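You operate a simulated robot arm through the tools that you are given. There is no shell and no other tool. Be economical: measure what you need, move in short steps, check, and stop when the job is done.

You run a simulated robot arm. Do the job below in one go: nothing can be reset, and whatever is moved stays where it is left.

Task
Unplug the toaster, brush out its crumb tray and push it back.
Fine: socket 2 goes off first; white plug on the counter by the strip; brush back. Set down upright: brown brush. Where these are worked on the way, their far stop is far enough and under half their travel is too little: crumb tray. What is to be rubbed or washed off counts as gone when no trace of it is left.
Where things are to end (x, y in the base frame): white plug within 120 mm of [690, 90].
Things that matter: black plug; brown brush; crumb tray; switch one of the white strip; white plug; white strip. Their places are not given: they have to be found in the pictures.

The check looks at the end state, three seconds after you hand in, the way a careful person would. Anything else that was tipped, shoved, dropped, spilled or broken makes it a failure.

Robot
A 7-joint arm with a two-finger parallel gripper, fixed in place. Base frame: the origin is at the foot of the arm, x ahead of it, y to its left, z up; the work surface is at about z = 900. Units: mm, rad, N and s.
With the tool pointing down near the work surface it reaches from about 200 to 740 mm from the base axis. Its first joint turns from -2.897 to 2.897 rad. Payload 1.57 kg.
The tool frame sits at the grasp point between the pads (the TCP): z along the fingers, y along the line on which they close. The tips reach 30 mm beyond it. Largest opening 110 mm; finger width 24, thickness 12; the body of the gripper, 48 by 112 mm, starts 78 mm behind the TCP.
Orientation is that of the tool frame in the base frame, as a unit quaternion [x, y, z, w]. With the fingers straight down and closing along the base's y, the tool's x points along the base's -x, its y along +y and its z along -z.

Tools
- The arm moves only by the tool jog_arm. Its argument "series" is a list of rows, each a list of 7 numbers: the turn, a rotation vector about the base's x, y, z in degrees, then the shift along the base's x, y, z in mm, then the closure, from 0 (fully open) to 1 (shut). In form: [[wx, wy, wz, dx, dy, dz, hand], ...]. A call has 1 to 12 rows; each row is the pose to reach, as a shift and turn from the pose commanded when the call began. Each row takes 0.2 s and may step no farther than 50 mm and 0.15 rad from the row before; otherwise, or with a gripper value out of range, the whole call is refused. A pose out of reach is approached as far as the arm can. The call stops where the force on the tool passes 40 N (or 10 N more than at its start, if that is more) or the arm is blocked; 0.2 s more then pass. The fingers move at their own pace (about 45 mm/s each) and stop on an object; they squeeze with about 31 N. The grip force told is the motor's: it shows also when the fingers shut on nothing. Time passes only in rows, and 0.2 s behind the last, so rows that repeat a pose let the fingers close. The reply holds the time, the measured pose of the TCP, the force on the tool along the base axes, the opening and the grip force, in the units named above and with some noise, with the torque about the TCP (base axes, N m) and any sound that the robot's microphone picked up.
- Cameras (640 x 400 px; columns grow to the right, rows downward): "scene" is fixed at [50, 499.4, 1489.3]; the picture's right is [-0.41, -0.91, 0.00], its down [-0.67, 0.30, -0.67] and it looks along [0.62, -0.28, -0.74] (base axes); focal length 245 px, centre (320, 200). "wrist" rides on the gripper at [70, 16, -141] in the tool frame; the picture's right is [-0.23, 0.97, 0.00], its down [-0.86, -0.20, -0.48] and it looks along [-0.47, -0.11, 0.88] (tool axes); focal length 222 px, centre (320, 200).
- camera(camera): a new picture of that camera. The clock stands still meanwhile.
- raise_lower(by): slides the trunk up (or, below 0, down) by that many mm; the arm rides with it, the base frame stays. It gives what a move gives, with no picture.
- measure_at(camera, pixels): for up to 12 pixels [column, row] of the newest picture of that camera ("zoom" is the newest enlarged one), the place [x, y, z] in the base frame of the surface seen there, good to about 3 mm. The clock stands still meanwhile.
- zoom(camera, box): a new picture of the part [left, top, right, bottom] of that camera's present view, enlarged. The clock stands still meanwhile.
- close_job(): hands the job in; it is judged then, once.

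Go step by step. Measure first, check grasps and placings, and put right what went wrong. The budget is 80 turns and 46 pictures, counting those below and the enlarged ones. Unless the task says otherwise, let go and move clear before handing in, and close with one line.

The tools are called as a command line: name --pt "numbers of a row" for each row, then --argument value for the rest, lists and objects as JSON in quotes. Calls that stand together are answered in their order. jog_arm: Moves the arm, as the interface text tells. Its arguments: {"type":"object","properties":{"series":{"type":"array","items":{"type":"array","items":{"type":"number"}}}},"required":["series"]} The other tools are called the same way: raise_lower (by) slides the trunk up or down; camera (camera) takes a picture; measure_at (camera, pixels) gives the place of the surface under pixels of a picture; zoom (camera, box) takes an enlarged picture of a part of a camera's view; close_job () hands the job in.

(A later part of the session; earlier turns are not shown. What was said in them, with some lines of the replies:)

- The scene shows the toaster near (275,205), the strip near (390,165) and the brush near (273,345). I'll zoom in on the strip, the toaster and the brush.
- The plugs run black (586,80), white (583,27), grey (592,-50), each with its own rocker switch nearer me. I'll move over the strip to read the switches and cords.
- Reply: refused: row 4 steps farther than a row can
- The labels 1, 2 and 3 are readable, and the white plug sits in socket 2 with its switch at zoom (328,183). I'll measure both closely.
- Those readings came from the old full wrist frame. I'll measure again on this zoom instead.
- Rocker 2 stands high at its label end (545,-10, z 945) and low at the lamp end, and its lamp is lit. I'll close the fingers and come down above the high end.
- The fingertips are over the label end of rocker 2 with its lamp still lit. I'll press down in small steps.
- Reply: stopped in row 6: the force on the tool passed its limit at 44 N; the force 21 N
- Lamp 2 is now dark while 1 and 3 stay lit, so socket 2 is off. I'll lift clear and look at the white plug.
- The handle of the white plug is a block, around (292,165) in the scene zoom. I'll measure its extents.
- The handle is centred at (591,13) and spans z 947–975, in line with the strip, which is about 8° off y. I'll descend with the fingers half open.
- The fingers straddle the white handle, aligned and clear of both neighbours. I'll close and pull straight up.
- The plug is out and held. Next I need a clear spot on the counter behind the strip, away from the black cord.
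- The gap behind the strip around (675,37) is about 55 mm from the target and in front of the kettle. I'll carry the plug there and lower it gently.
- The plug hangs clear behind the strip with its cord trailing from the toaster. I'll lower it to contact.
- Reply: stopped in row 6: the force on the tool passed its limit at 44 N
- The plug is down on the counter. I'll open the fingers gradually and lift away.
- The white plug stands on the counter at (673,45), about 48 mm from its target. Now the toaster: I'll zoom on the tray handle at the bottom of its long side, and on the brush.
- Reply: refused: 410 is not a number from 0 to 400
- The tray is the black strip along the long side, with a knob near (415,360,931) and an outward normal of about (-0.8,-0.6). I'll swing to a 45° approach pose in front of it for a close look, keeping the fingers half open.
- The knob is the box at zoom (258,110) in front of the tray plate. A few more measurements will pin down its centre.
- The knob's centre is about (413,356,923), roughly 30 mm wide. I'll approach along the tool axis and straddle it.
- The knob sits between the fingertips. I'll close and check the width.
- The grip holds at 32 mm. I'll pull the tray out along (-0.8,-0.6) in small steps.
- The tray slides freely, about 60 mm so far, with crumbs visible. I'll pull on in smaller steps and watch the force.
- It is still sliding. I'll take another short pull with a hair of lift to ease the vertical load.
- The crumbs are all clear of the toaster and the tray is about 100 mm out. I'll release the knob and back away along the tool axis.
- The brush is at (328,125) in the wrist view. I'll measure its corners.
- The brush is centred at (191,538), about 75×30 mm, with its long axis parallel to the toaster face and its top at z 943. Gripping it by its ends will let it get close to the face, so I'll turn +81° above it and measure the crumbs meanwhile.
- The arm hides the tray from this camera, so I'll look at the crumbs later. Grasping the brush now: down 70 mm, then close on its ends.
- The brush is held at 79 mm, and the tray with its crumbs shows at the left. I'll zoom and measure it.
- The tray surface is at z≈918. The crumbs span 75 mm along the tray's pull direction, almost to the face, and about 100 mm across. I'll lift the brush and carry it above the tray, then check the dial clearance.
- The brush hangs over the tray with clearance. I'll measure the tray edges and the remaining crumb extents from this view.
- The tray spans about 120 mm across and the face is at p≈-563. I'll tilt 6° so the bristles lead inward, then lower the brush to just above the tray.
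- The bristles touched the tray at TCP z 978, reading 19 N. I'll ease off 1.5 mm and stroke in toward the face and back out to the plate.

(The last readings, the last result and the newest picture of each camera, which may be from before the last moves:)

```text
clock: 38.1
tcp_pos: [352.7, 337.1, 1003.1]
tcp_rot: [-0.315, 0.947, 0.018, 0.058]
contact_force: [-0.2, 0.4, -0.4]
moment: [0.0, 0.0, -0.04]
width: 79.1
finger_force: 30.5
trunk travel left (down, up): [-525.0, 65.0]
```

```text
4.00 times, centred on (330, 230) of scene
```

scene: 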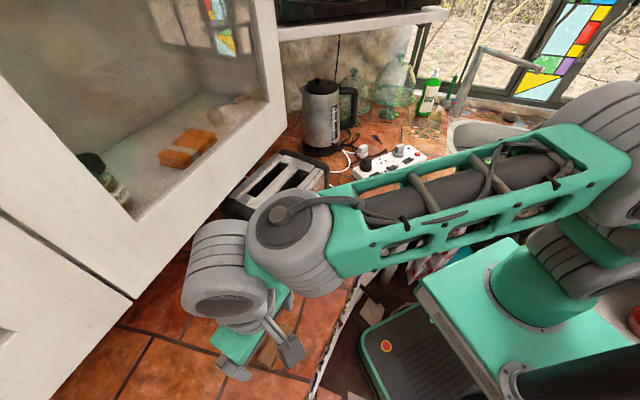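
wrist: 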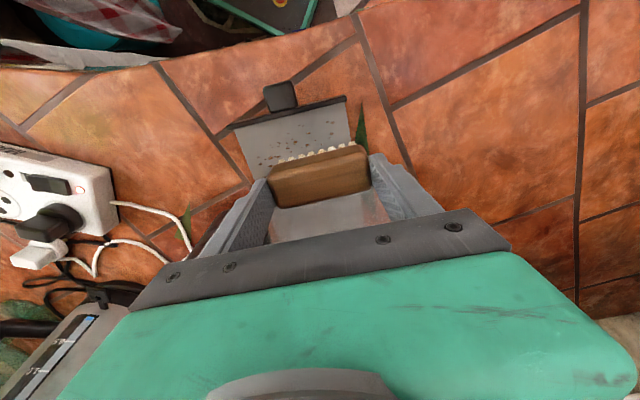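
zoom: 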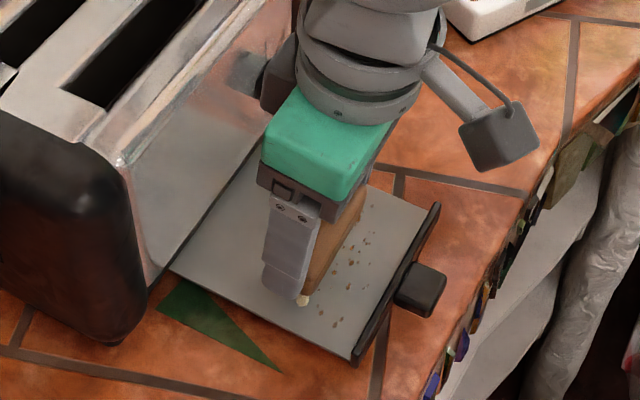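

The part near the face is clean now, with crumbs left toward the front plate. I'll measure where they lie.

measure_at --camera "zoom" --pixels '[[341, 320], [318, 312], [345, 290], [362, 268], [372, 235], [350, 262], [392, 270], [352, 350], [410, 250], [303, 300], [380, 300]]'

```text
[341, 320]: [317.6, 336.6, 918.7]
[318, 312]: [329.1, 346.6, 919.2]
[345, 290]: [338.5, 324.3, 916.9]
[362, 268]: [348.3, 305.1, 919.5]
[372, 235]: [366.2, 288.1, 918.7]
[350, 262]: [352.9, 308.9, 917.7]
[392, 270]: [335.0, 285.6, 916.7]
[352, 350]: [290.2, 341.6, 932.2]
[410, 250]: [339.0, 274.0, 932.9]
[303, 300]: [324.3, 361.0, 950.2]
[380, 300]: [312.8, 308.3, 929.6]
```

The outward stroke also drew the tray about 30 mm further out; the plate is now at p≈-436. The remaining crumbs lie at p -455 to -472, so I'll make a lighter outward stroke over that band.

jog_arm --pt "0 0 0 0 0 -20 1" --pt "0 0 0 0 0 -26 1" --pt "0 0 0 0 0 -28.2 1" --pt "0 0 0 -6 -4.5 -28.2 1" --pt "0 0 0 -12 -9 -28.2 1" --pt "0 0 0 -18 -13.5 -28.2 1" --pt "0 0 0 -22 -16.5 -28.2 1" --pt "0 0 0 -16 -12 -28.2 1" --pt "0 0 0 -22 -16.5 -28.2 1" --pt "0 0 0 -22 -16.5 0 1"

jog_arm --pt "0 0 0 26 19 10 1" --pt "0 0 0 52 -17 10 1" --pt "0 0 0 52 -17 10 1"

zoom --camera "scene" --box '[270, 180, 390, 280]'

```text
clock: 40.3
tcp_pos: [328.2, 321.7, 1003.4]
tcp_rot: [-0.316, 0.947, 0.019, 0.058]
contact_force: [0.1, -1.2, -0.2]
moment: [-0.01, 0.0, 0.0]
width: 79.0
finger_force: 31.2
trunk travel left (down, up): [-525.0, 65.0]
```

```text
clock: 41.1
tcp_pos: [383.0, 306.0, 1014.5]
tcp_rot: [-0.316, 0.947, 0.02, 0.06]
contact_force: [-0.2, -1.0, 0.3]
moment: [0.05, 0.0, 0.02]
width: 79.0
finger_force: 31.1
trunk travel left (down, up): [-525.0, 65.0]
```

```text
4.00 times, centred on (330, 230) of scene
```

zoom: 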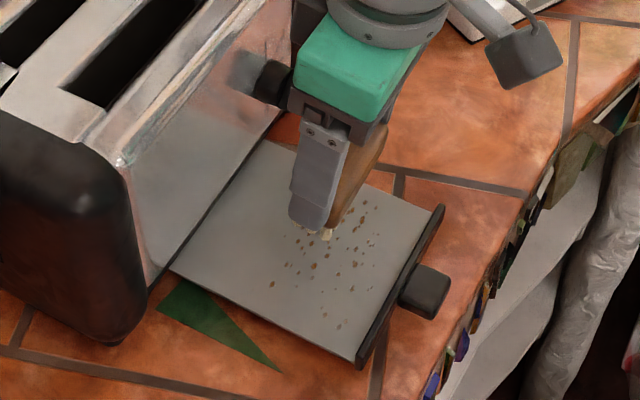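

The outer crumbs look fainter while the inner ones remain, because earlier the tray moved along with the brush. I'll measure the current extents.

measure_at --camera "zoom" --pixels '[[273, 283], [300, 267], [298, 240], [320, 325], [350, 290], [370, 240], [360, 205], [355, 355], [438, 210], [415, 330], [178, 270], [265, 85]]'

```text
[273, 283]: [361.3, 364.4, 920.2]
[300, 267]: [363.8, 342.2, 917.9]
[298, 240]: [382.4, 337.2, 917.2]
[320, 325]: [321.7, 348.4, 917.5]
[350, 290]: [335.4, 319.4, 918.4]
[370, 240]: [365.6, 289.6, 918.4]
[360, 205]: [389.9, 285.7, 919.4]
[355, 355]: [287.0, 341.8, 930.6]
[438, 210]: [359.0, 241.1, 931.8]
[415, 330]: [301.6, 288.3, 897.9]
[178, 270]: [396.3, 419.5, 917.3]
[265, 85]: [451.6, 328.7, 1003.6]
```

The crumbs now sit at p -455 to -512, well clear of the face, so the brush can go flat. I'll remove the tilt and make outward strokes on the right half, lifting on each return.

jog_arm --pt "-3.6 4.8 0 12 9 -15 1" --pt "-3.6 4.8 0 22 16.5 -30 1" --pt "-3.6 4.8 0 22 16.5 -39.5 1" --pt "-3.6 4.8 0 13 10 -39.5 1" --pt "-3.6 4.8 0 4 3 -39.5 1" --pt "-3.6 4.8 0 -5 -4 -39.5 1" --pt "-3.6 4.8 0 -14 -10.5 -39.5 1" --pt "-3.6 4.8 0 -22 -16.5 -39.5 1" --pt "-3.6 4.8 0 -22 -16.5 -30 1" --pt "-3.6 4.8 0 0 0 -30 1" --pt "-3.6 4.8 0 22 16.5 -30 1"

jog_arm --pt "0 0 0 0 0 -10 1" --pt "0 0 0 -9 -6.5 -10 1" --pt "0 0 0 -18 -13.5 -10 1" --pt "0 0 0 -27 -20 -10 1" --pt "0 0 0 -36 -27 -10 1" --pt "0 0 0 -44 -33 -10 1" --pt "0 0 0 -44 -33 0 1" --pt "0 0 0 -22 -16 10 1" --pt "0 0 0 -15 25 10 1" --pt "0 0 0 -27 36 10 1"

zoom --camera "scene" --box '[270, 180, 390, 280]'

```text
clock: 43.5
tcp_pos: [402.4, 322.4, 982.0]
tcp_rot: [-0.316, 0.949, 0.002, 0.009]
contact_force: [-0.5, 0.6, 0.3]
moment: [-0.01, 0.03, -0.03]
width: 79.0
finger_force: 30.8
trunk travel left (down, up): [-525.0, 65.0]
```

```text
clock: 45.7
tcp_pos: [375.5, 358.5, 995.9]
tcp_rot: [-0.316, 0.949, 0.003, 0.008]
contact_force: [0.2, -0.1, -1.5]
moment: [0.02, -0.01, -0.03]
width: 78.9
finger_force: 30.9
trunk travel left (down, up): [-525.0, 65.0]
```

```text
4.00 times, centred on (330, 230) of scene
```

zoom: 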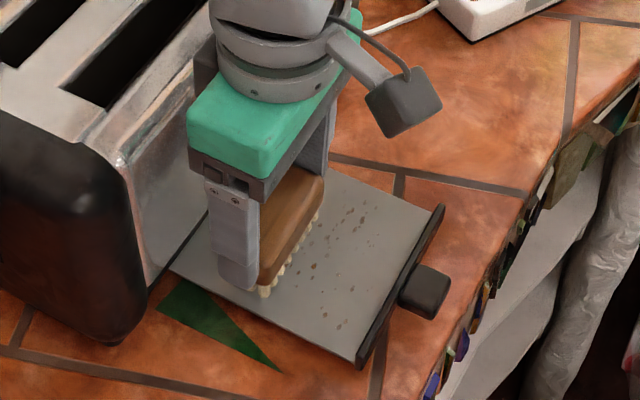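

The fading shows the strokes are working and the tray is holding still at its stop. Four firmer strokes on the left half next.

jog_arm --pt "0 0 0 0 0 -21 1" --pt "0 0 0 -15 -11 -21 1" --pt "0 0 0 -30 -22 -21 1" --pt "0 0 0 -44 -33 -21 1" --pt "0 0 0 -22 -16 -10 1" --pt "0 0 0 0 0 -10 1" --pt "0 0 0 0 0 -21 1" --pt "0 0 0 -15 -11 -21 1" --pt "0 0 0 -30 -22 -21 1" --pt "0 0 0 -44 -33 -21 1" --pt "0 0 0 -22 -16 0 1" --pt "0 0 0 0 0 0 1"

jog_arm --pt "0 0 0 0 0 -21 1" --pt "0 0 0 -15 -11 -21 1" --pt "0 0 0 -30 -22 -21 1" --pt "0 0 0 -44 -33 -21 1" --pt "0 0 0 -22 -16 -10 1" --pt "0 0 0 0 0 -10 1" --pt "0 0 0 0 0 -21 1" --pt "0 0 0 -15 -11 -21 1" --pt "0 0 0 -30 -22 -21 1" --pt "0 0 0 -44 -33 -21 1" --pt "0 0 0 -22 -16 0 1" --pt "0 0 0 0 0 0 1"

jog_arm --pt "0 0 0 14 -18 0 1" --pt "0 0 0 28 -37 0 1"

zoom --camera "scene" --box '[270, 180, 390, 280]'

```text
clock: 48.3
tcp_pos: [375.3, 356.9, 991.5]
tcp_rot: [-0.317, 0.949, 0.003, 0.009]
contact_force: [0.9, -0.1, -0.5]
moment: [0.02, 0.03, 0.04]
width: 78.9
finger_force: 30.7
trunk travel left (down, up): [-525.0, 65.0]
```

```text
clock: 50.9
tcp_pos: [376.9, 356.6, 991.7]
tcp_rot: [-0.316, 0.949, 0.002, 0.009]
contact_force: [0.2, 0.3, -0.6]
moment: [-0.04, 0.05, 0.04]
width: 78.9
finger_force: 30.8
trunk travel left (down, up): [-525.0, 65.0]
```

```text
clock: 51.5
tcp_pos: [405.0, 319.3, 994.2]
tcp_rot: [-0.316, 0.949, 0.003, 0.01]
contact_force: [-0.2, 1.2, -1.0]
moment: [-0.01, -0.02, 0.04]
width: 79.0
finger_force: 31.5
trunk travel left (down, up): [-525.0, 65.0]
```

```text
4.00 times, centred on (330, 230) of scene
```

zoom: 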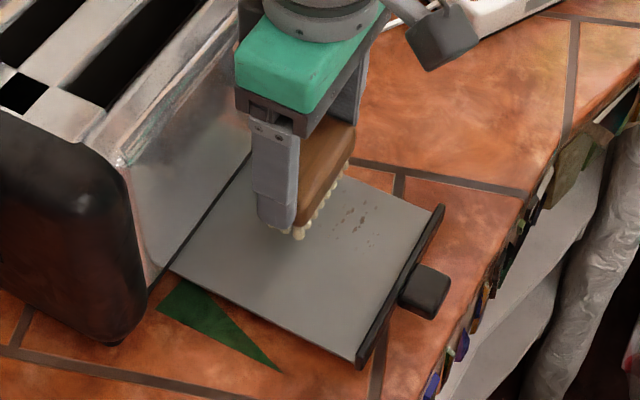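

The left half looks clean and only the right half still shows crumbs near (355,220). I'll repeat the strokes there.

jog_arm --pt "0 0 0 0 0 -20 1" --pt "0 0 0 -15 -11 -20 1" --pt "0 0 0 -30 -22 -20 1" --pt "0 0 0 -44 -33 -20 1" --pt "0 0 0 -22 -16 -10 1" --pt "0 0 0 0 0 -10 1" --pt "0 0 0 0 0 -20 1" --pt "0 0 0 -15 -11 -20 1" --pt "0 0 0 -30 -22 -20 1" --pt "0 0 0 -44 -33 -20 1" --pt "0 0 0 -22 -16 0 1" --pt "0 0 0 0 0 0 1"

jog_arm --pt "0 0 0 0 0 -21 1" --pt "0 0 0 -15 -11 -21 1" --pt "0 0 0 -30 -22 -21 1" --pt "0 0 0 -44 -33 -21 1" --pt "0 0 0 -22 -16 -10 1" --pt "0 0 0 0 0 -10 1" --pt "0 0 0 0 0 -21 1" --pt "0 0 0 -15 -11 -21 1" --pt "0 0 0 -30 -22 -21 1" --pt "0 0 0 -44 -33 -21 1" --pt "0 0 0 -22 -16 0 1" --pt "0 0 0 0 0 0 1"

jog_arm --pt "0 0 0 0 0 -21 1" --pt "0 0 0 -15 -11 -21 1" --pt "0 0 0 -30 -22 -21 1" --pt "0 0 0 -44 -33 -21 1" --pt "0 0 0 -44 -33 0 1" --pt "0 0 0 -55 -20 30 1" --pt "0 0 0 -80 20 70 1" --pt "0 0 0 -100 50 90 1"

camera --camera "wrist"

zoom --camera "scene" --box '[270, 180, 390, 280]'

```text
clock: 54.1
tcp_pos: [405.2, 322.2, 995.6]
tcp_rot: [-0.317, 0.948, 0.004, 0.009]
contact_force: [0.0, 0.5, -0.9]
moment: [-0.06, 0.02, 0.01]
width: 78.9
finger_force: 31.3
trunk travel left (down, up): [-525.0, 65.0]
```

```text
clock: 56.7
tcp_pos: [403.6, 320.3, 991.9]
tcp_rot: [-0.316, 0.949, 0.001, 0.009]
contact_force: [0.3, -0.4, -0.2]
moment: [-0.01, -0.03, 0.0]
width: 79.1
finger_force: 31.1
trunk travel left (down, up): [-525.0, 65.0]
```

```text
refused: row 7 steps farther than a row can; nothing moved
```

```text
9 pictures are left
```

wrist: 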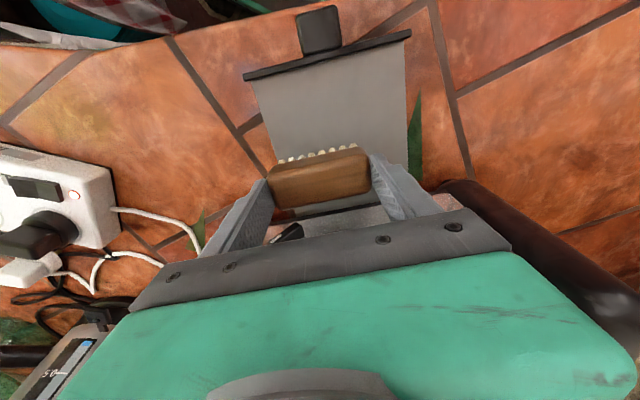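

```text
4.00 times, centred on (330, 230) of scene
```

zoom: 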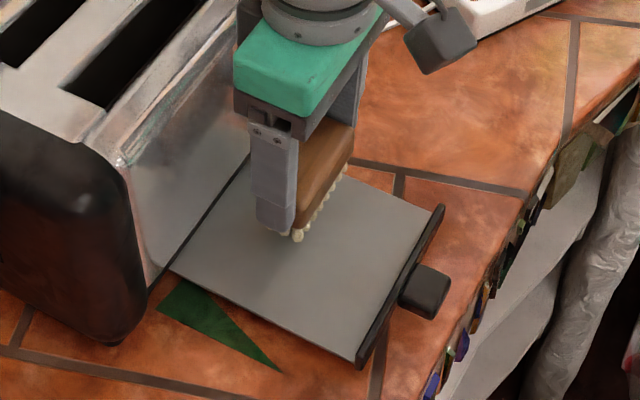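

Nothing is visible on the open part of the tray. I'll do one last right-hand and one last middle stroke starting a little deeper, then lift clear to check.

jog_arm --pt "0 0 0 5 4 -12 1" --pt "0 0 0 5 4 -20 1" --pt "0 0 0 -12 -9 -20 1" --pt "0 0 0 -28 -21 -20 1" --pt "0 0 0 -44 -33 -20 1" --pt "0 0 0 -32 -5 -8 1" --pt "0 0 0 -9 23 -8 1" --pt "0 0 0 -9 23 -20 1" --pt "0 0 0 -25 11 -20 1" --pt "0 0 0 -41 -1 -20 1" --pt "0 0 0 -58 -14 -20 1" --pt "0 0 0 -58 -14 5 1"

jog_arm --pt "0 0 0 -10 8 35 1" --pt "0 0 0 -25 30 70 1" --pt "0 0 0 -45 60 90 1" --pt "0 0 0 -65 95 90 1" --pt "0 0 0 -85 135 90 1"

zoom --camera "scene" --box '[300, 200, 390, 275]'

```text
clock: 59.3
tcp_pos: [343.8, 305.9, 999.3]
tcp_rot: [-0.317, 0.949, 0.002, 0.01]
contact_force: [0.1, -0.1, -1.1]
moment: [0.0, 0.02, -0.01]
width: 78.8
finger_force: 31.2
trunk travel left (down, up): [-525.0, 65.0]
```

```text
clock: 60.5
tcp_pos: [258.1, 443.5, 1090.8]
tcp_rot: [-0.317, 0.948, 0.003, 0.01]
contact_force: [0.7, 0.7, -0.8]
moment: [-0.02, 0.01, 0.02]
width: 78.8
finger_force: 31.3
trunk travel left (down, up): [-525.0, 65.0]
```

```text
5.33 times, centred on (345, 238) of scene
```

zoom: 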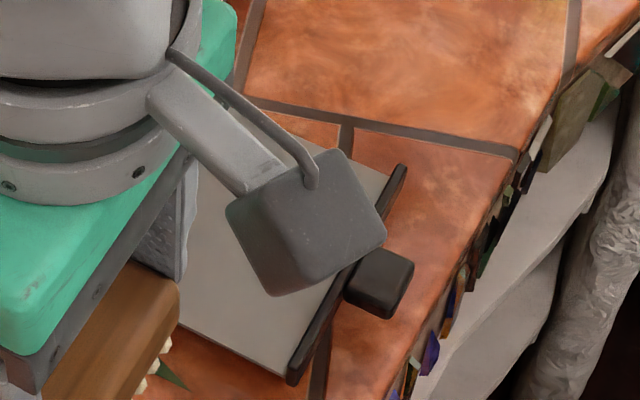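

The arm hides part of the tray from here. I'll carry the brush to just above its old place and check the tray with the wrist camera, which saw it well from there.

jog_arm --pt "0 0 0 -22 31 -10 1" --pt "0 0 0 -44 63 -30 1" --pt "0 0 0 -66 94.5 -65 1" --pt "0 0 0 -66 94.5 -100 1" --pt "0 0 0 -66 94.5 -120 1" --pt "0 0 0 -66 94.5 -125 1"

zoom --camera "wrist" --box '[0, 150, 200, 300]'

```text
refused: row 3 steps farther than a row can; nothing moved
```

```text
2.67 times, centred on (100, 225) of wrist
```

zoom: 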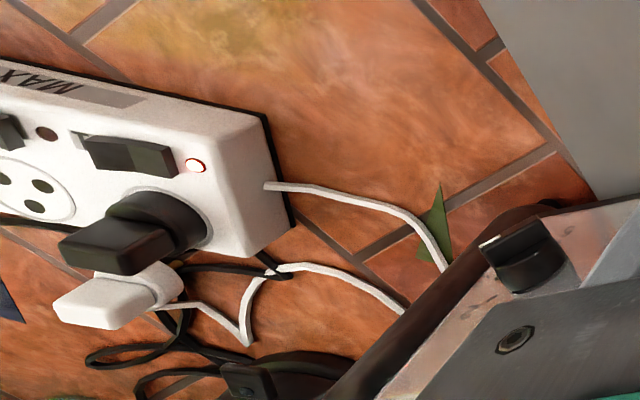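

That move was refused because one step was too long. I'll repeat it with shorter rows.

jog_arm --pt "0 0 0 -22 31 -10 1" --pt "0 0 0 -44 63 -20 1" --pt "0 0 0 -66 94.5 -40 1" --pt "0 0 0 -66 94.5 -80 1" --pt "0 0 0 -66 94.5 -115 1" --pt "0 0 0 -66 94.5 -125 1" --pt "0 0 0 -66 94.5 -125 1"

```text
clock: 62.1
tcp_pos: [193.5, 535.1, 964.7]
tcp_rot: [-0.317, 0.948, 0.003, 0.011]
contact_force: [-0.5, 0.0, 0.1]
moment: [0.01, 0.03, -0.02]
width: 78.9
finger_force: 31.2
trunk travel left (down, up): [-525.0, 65.0]
```

zoom --camera "wrist" --box '[0, 170, 200, 310]'

```text
2.86 times, centred on (100, 240) of wrist
```

zoom: 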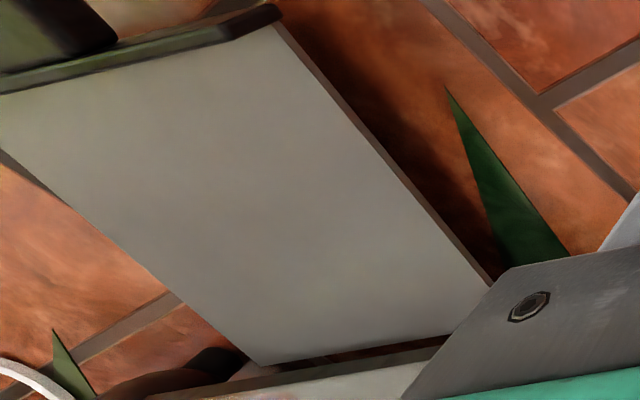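

The tray is spotless. I'll lower the brush onto its old spot.

jog_arm --pt "0 0 0 -1 2 -4 1" --pt "0 0 0 -1 2 -6 1" --pt "0 0 0 -1 2 -7.5 1" --pt "0 0 0 -1 2 -8.5 1"

```text
clock: 63.1
tcp_pos: [191.7, 538.3, 957.3]
tcp_rot: [-0.316, 0.949, 0.004, 0.01]
contact_force: [-0.1, 0.2, -1.2]
moment: [-0.02, -0.04, 0.02]
width: 79.0
finger_force: 30.8
trunk travel left (down, up): [-525.0, 65.0]
```

jog_arm --pt "0 0 0 0 0 -0.7 1" --pt "0 0 0 0 0 -1.4 1" --pt "0 0 0 0 0 -2 1"

```text
clock: 63.9
tcp_pos: [193.9, 537.7, 955.3]
tcp_rot: [-0.317, 0.948, 0.003, 0.01]
contact_force: [-0.7, -3.3, 9.7]
moment: [-0.34, 0.08, -0.05]
width: 78.6
finger_force: 31.2
trunk travel left (down, up): [-525.0, 65.0]
```

The brush is seated, with 9.7 N on the counter. I'll open, lift straight up and travel to in front of the tray knob.

jog_arm --pt "0 0 0 0 0 1 0.2" --pt "0 0 0 0 0 1 0" --pt "0 0 0 0 0 1 0" --pt "0 0 0 0 0 1 0" --pt "0 0 0 0 0 40 0" --pt "0 0 0 0 0 85 0" --pt "0 0 0 5 -20 125 0"

jog_arm --pt "0 0 0 9 -35 0 0.4" --pt "0 0 0 19 -75 0 0.8" --pt "0 0 0 30 -115 0 1" --pt "0 0 0 42 -155 0 1" --pt "3 -4 0 54 -195 0 1" --pt "6 -8 0 68 -235 0 1" --pt "6 -8 0 80 -264 -20 1" --pt "6 -8 0 80 -264 -50 1"

camera --camera "scene"

measure_at --camera "scene" --pixels '[[273, 345], [284, 326], [378, 250], [374, 254], [380, 246], [370, 250]]'

```text
clock: 65.5
tcp_pos: [199.6, 516.5, 1081.3]
tcp_rot: [-0.317, 0.948, 0.004, 0.01]
contact_force: [0.6, 0.1, 0.4]
moment: [0.01, -0.01, 0.02]
width: 110.1
finger_force: 0.1
trunk travel left (down, up): [-525.0, 65.0]
```

```text
clock: 67.3
tcp_pos: [279.4, 251.9, 1029.4]
tcp_rot: [-0.315, 0.944, 0.03, 0.093]
contact_force: [0.7, 0.2, -0.1]
moment: [-0.01, 0.02, -0.02]
width: 0.0
finger_force: 21.6
trunk travel left (down, up): [-525.0, 65.0]
```

```text
4 pictures are left
```

scene: 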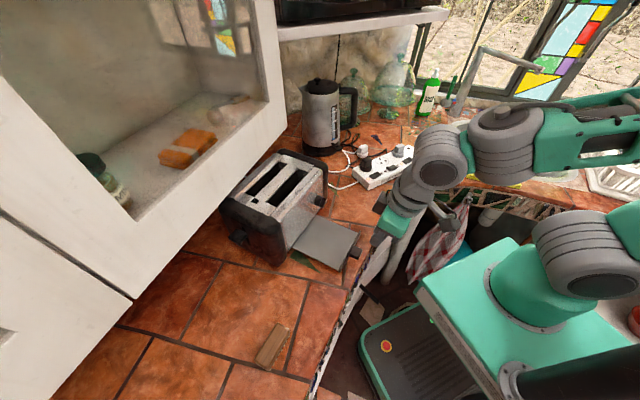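

```text
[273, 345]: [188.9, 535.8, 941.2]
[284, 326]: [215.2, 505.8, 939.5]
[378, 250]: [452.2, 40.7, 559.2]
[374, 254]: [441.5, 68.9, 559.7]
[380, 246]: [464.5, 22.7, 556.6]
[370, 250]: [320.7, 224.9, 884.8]
```

The brush stands back in place, and the knob is at (354,250) in the scene picture. I'll measure it.

measure_at --camera "scene" --pixels '[[354, 248], [358, 250], [352, 254], [356, 255], [351, 250], [355, 245], [357, 235], [345, 263], [350, 258], [348, 250]]'

```text
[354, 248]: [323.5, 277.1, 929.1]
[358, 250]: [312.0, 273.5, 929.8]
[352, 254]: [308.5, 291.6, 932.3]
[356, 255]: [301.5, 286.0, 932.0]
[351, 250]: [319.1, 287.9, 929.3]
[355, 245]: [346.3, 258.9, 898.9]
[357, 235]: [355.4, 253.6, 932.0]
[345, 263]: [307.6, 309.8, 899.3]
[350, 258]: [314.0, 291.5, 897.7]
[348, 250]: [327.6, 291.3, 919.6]
```

The knob's front is at p≈-411 and its home is about -535. I'll lower the closed fingers in front of it and push inward along (0.8,0.6).

jog_arm --pt "0 0 0 -2.4 3.2 -30 1" --pt "0 0 0 -2.4 3.2 -60 1" --pt "0 0 0 -2.4 3.2 -78 1" --pt "0 0 0 -2.4 3.2 -84 1" --pt "0 0 0 -2.4 3.2 -84 1"

jog_arm --pt "0 0 0 8 6 0 1" --pt "0 0 0 16 12 0 1" --pt "0 0 0 24 18 0 1" --pt "0 0 0 32 24 0 1" --pt "0 0 0 40 30 0 1" --pt "0 0 0 48 36 0 1" --pt "0 0 0 56 42 0 1" --pt "0 0 0 64 48 0 1" --pt "0 0 0 72 54 0 1" --pt "0 0 0 80 60 0 1" --pt "0 0 0 88 66 0 1"

```text
clock: 68.5
tcp_pos: [277.4, 257.2, 945.3]
tcp_rot: [-0.316, 0.944, 0.031, 0.093]
contact_force: [-0.1, 0.0, -1.0]
moment: [0.02, 0.0, 0.02]
width: 0.0
finger_force: 21.4
trunk travel left (down, up): [-525.0, 65.0]
```

```text
clock: 70.9
tcp_pos: [362.9, 322.9, 945.7]
tcp_rot: [-0.314, 0.944, 0.029, 0.092]
contact_force: [-0.2, 0.0, 0.2]
moment: [0.01, 0.01, -0.01]
width: 0.0
finger_force: 21.3
trunk travel left (down, up): [-525.0, 65.0]
```

The force reads near zero, so I'll check that the tray really moved.

zoom --camera "scene" --box '[270, 180, 390, 280]'

```text
4.00 times, centred on (330, 230) of scene
```

zoom: 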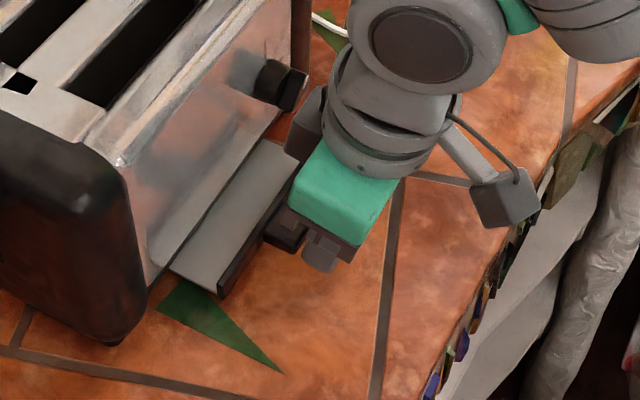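

The tray is following, with about 35 mm left. I'll push on slowly until the end stop shows in the force.

jog_arm --pt "0 0 0 6 4.5 0 1" --pt "0 0 0 12 9 0 1" --pt "0 0 0 18 13.5 0 1" --pt "0 0 0 22 16.5 0 1" --pt "0 0 0 24 18 0 1" --pt "0 0 0 25.6 19.2 0 1"

measure_at --camera "scene" --pixels '[[279, 264]]'

```text
clock: 72.3
tcp_pos: [390.5, 342.2, 944.9]
tcp_rot: [-0.315, 0.944, 0.031, 0.093]
contact_force: [0.3, 0.1, 0.8]
moment: [0.01, -0.01, -0.01]
width: 0.2
finger_force: 21.6
trunk travel left (down, up): [-525.0, 65.0]
```

```text
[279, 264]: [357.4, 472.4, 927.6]
```

The tip is at the expected home with no resistance yet. I'll creep in 1 mm rows.

jog_arm --pt "0 0 0 0.8 0.6 0 1" --pt "0 0 0 1.6 1.2 0 1" --pt "0 0 0 2.4 1.8 0 1"

zoom --camera "scene" --box '[270, 180, 390, 280]'

```text
clock: 73.1
tcp_pos: [392.4, 343.4, 945.5]
tcp_rot: [-0.316, 0.944, 0.031, 0.093]
contact_force: [0.0, -0.1, 0.4]
moment: [0.02, 0.0, -0.01]
width: 0.0
finger_force: 21.6
trunk travel left (down, up): [-525.0, 65.0]
```

```text
4.00 times, centred on (330, 230) of scene
```

zoom: 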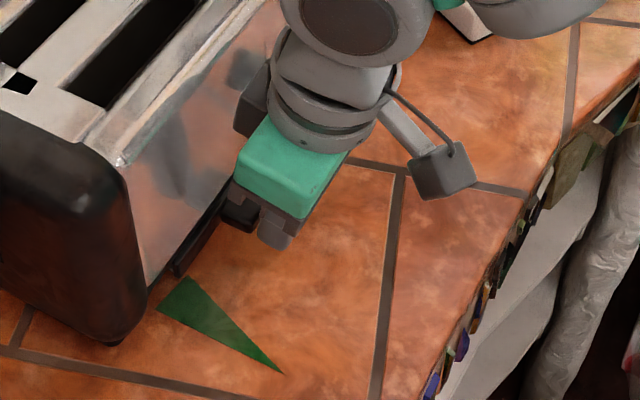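

It is nearly closed. I'll keep creeping until the stop is felt.

jog_arm --pt "0 0 0 0.8 0.6 0 1" --pt "0 0 0 1.6 1.2 0 1" --pt "0 0 0 2.4 1.8 0 1" --pt "0 0 0 2.4 1.8 0 1"

```text
clock: 74.1
tcp_pos: [392.8, 343.8, 943.8]
tcp_rot: [-0.315, 0.944, 0.03, 0.092]
contact_force: [-8.4, -6.2, 0.4]
moment: [-0.13, 0.24, 0.0]
width: 0.0
finger_force: 21.7
trunk travel left (down, up): [-525.0, 65.0]
```

The force rose to 10 N and the motion stopped, so the tray is home. I'll back straight off, lift clear and take a final look.

jog_arm --pt "0 0 0 -8 -6 0 1" --pt "0 0 0 -32 -24 10 1" --pt "0 0 0 -64 -48 30 1" --pt "0 0 0 -80 -70 70 1" --pt "0 0 0 -80 -105 105 1" --pt "0 0 0 -80 -145 125 1" --pt "0 0 0 -80 -185 145 1" --pt "0 0 0 -80 -225 165 1" --pt "0 0 0 -80 -265 180 1"

camera --camera "scene"

measure_at --camera "scene" --pixels '[[363, 149], [337, 216], [330, 228], [322, 233], [273, 345], [324, 201], [312, 231]]'

```text
clock: 76.1
tcp_pos: [314.0, 80.4, 1124.8]
tcp_rot: [-0.315, 0.944, 0.031, 0.093]
contact_force: [0.0, 0.2, -0.4]
moment: [0.0, 0.0, -0.01]
width: 0.0
finger_force: 21.7
trunk travel left (down, up): [-525.0, 65.0]
```

```text
1 pictures are left
```

scene: 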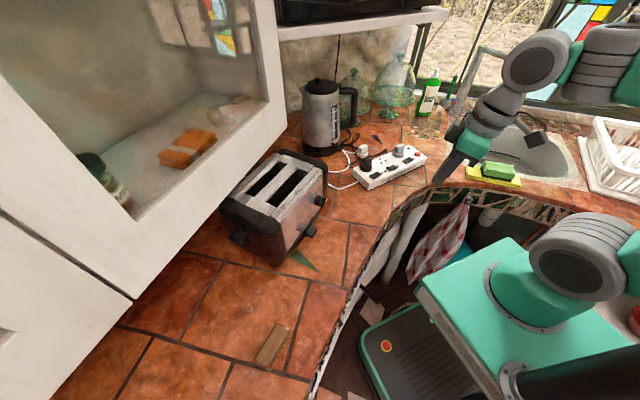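

```text
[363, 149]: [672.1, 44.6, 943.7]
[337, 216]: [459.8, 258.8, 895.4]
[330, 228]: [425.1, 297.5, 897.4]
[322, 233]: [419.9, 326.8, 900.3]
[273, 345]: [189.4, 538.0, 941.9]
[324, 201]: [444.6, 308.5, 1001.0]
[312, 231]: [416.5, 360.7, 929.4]
```

The tray knob is back at (416,361), the brush is at (189,538), the white plug stands at (672,45), and the toaster and strip look unmoved. Handing in.

close_job

```text
The job is handed in.
```

I turned socket 2 off, then pulled the white plug and stood it on the counter behind the strip at about (672, 45), some 48 mm from its target. I brushed the crumb tray until no crumbs showed in the picture and pushed it home, and the brush is back upright in its place.
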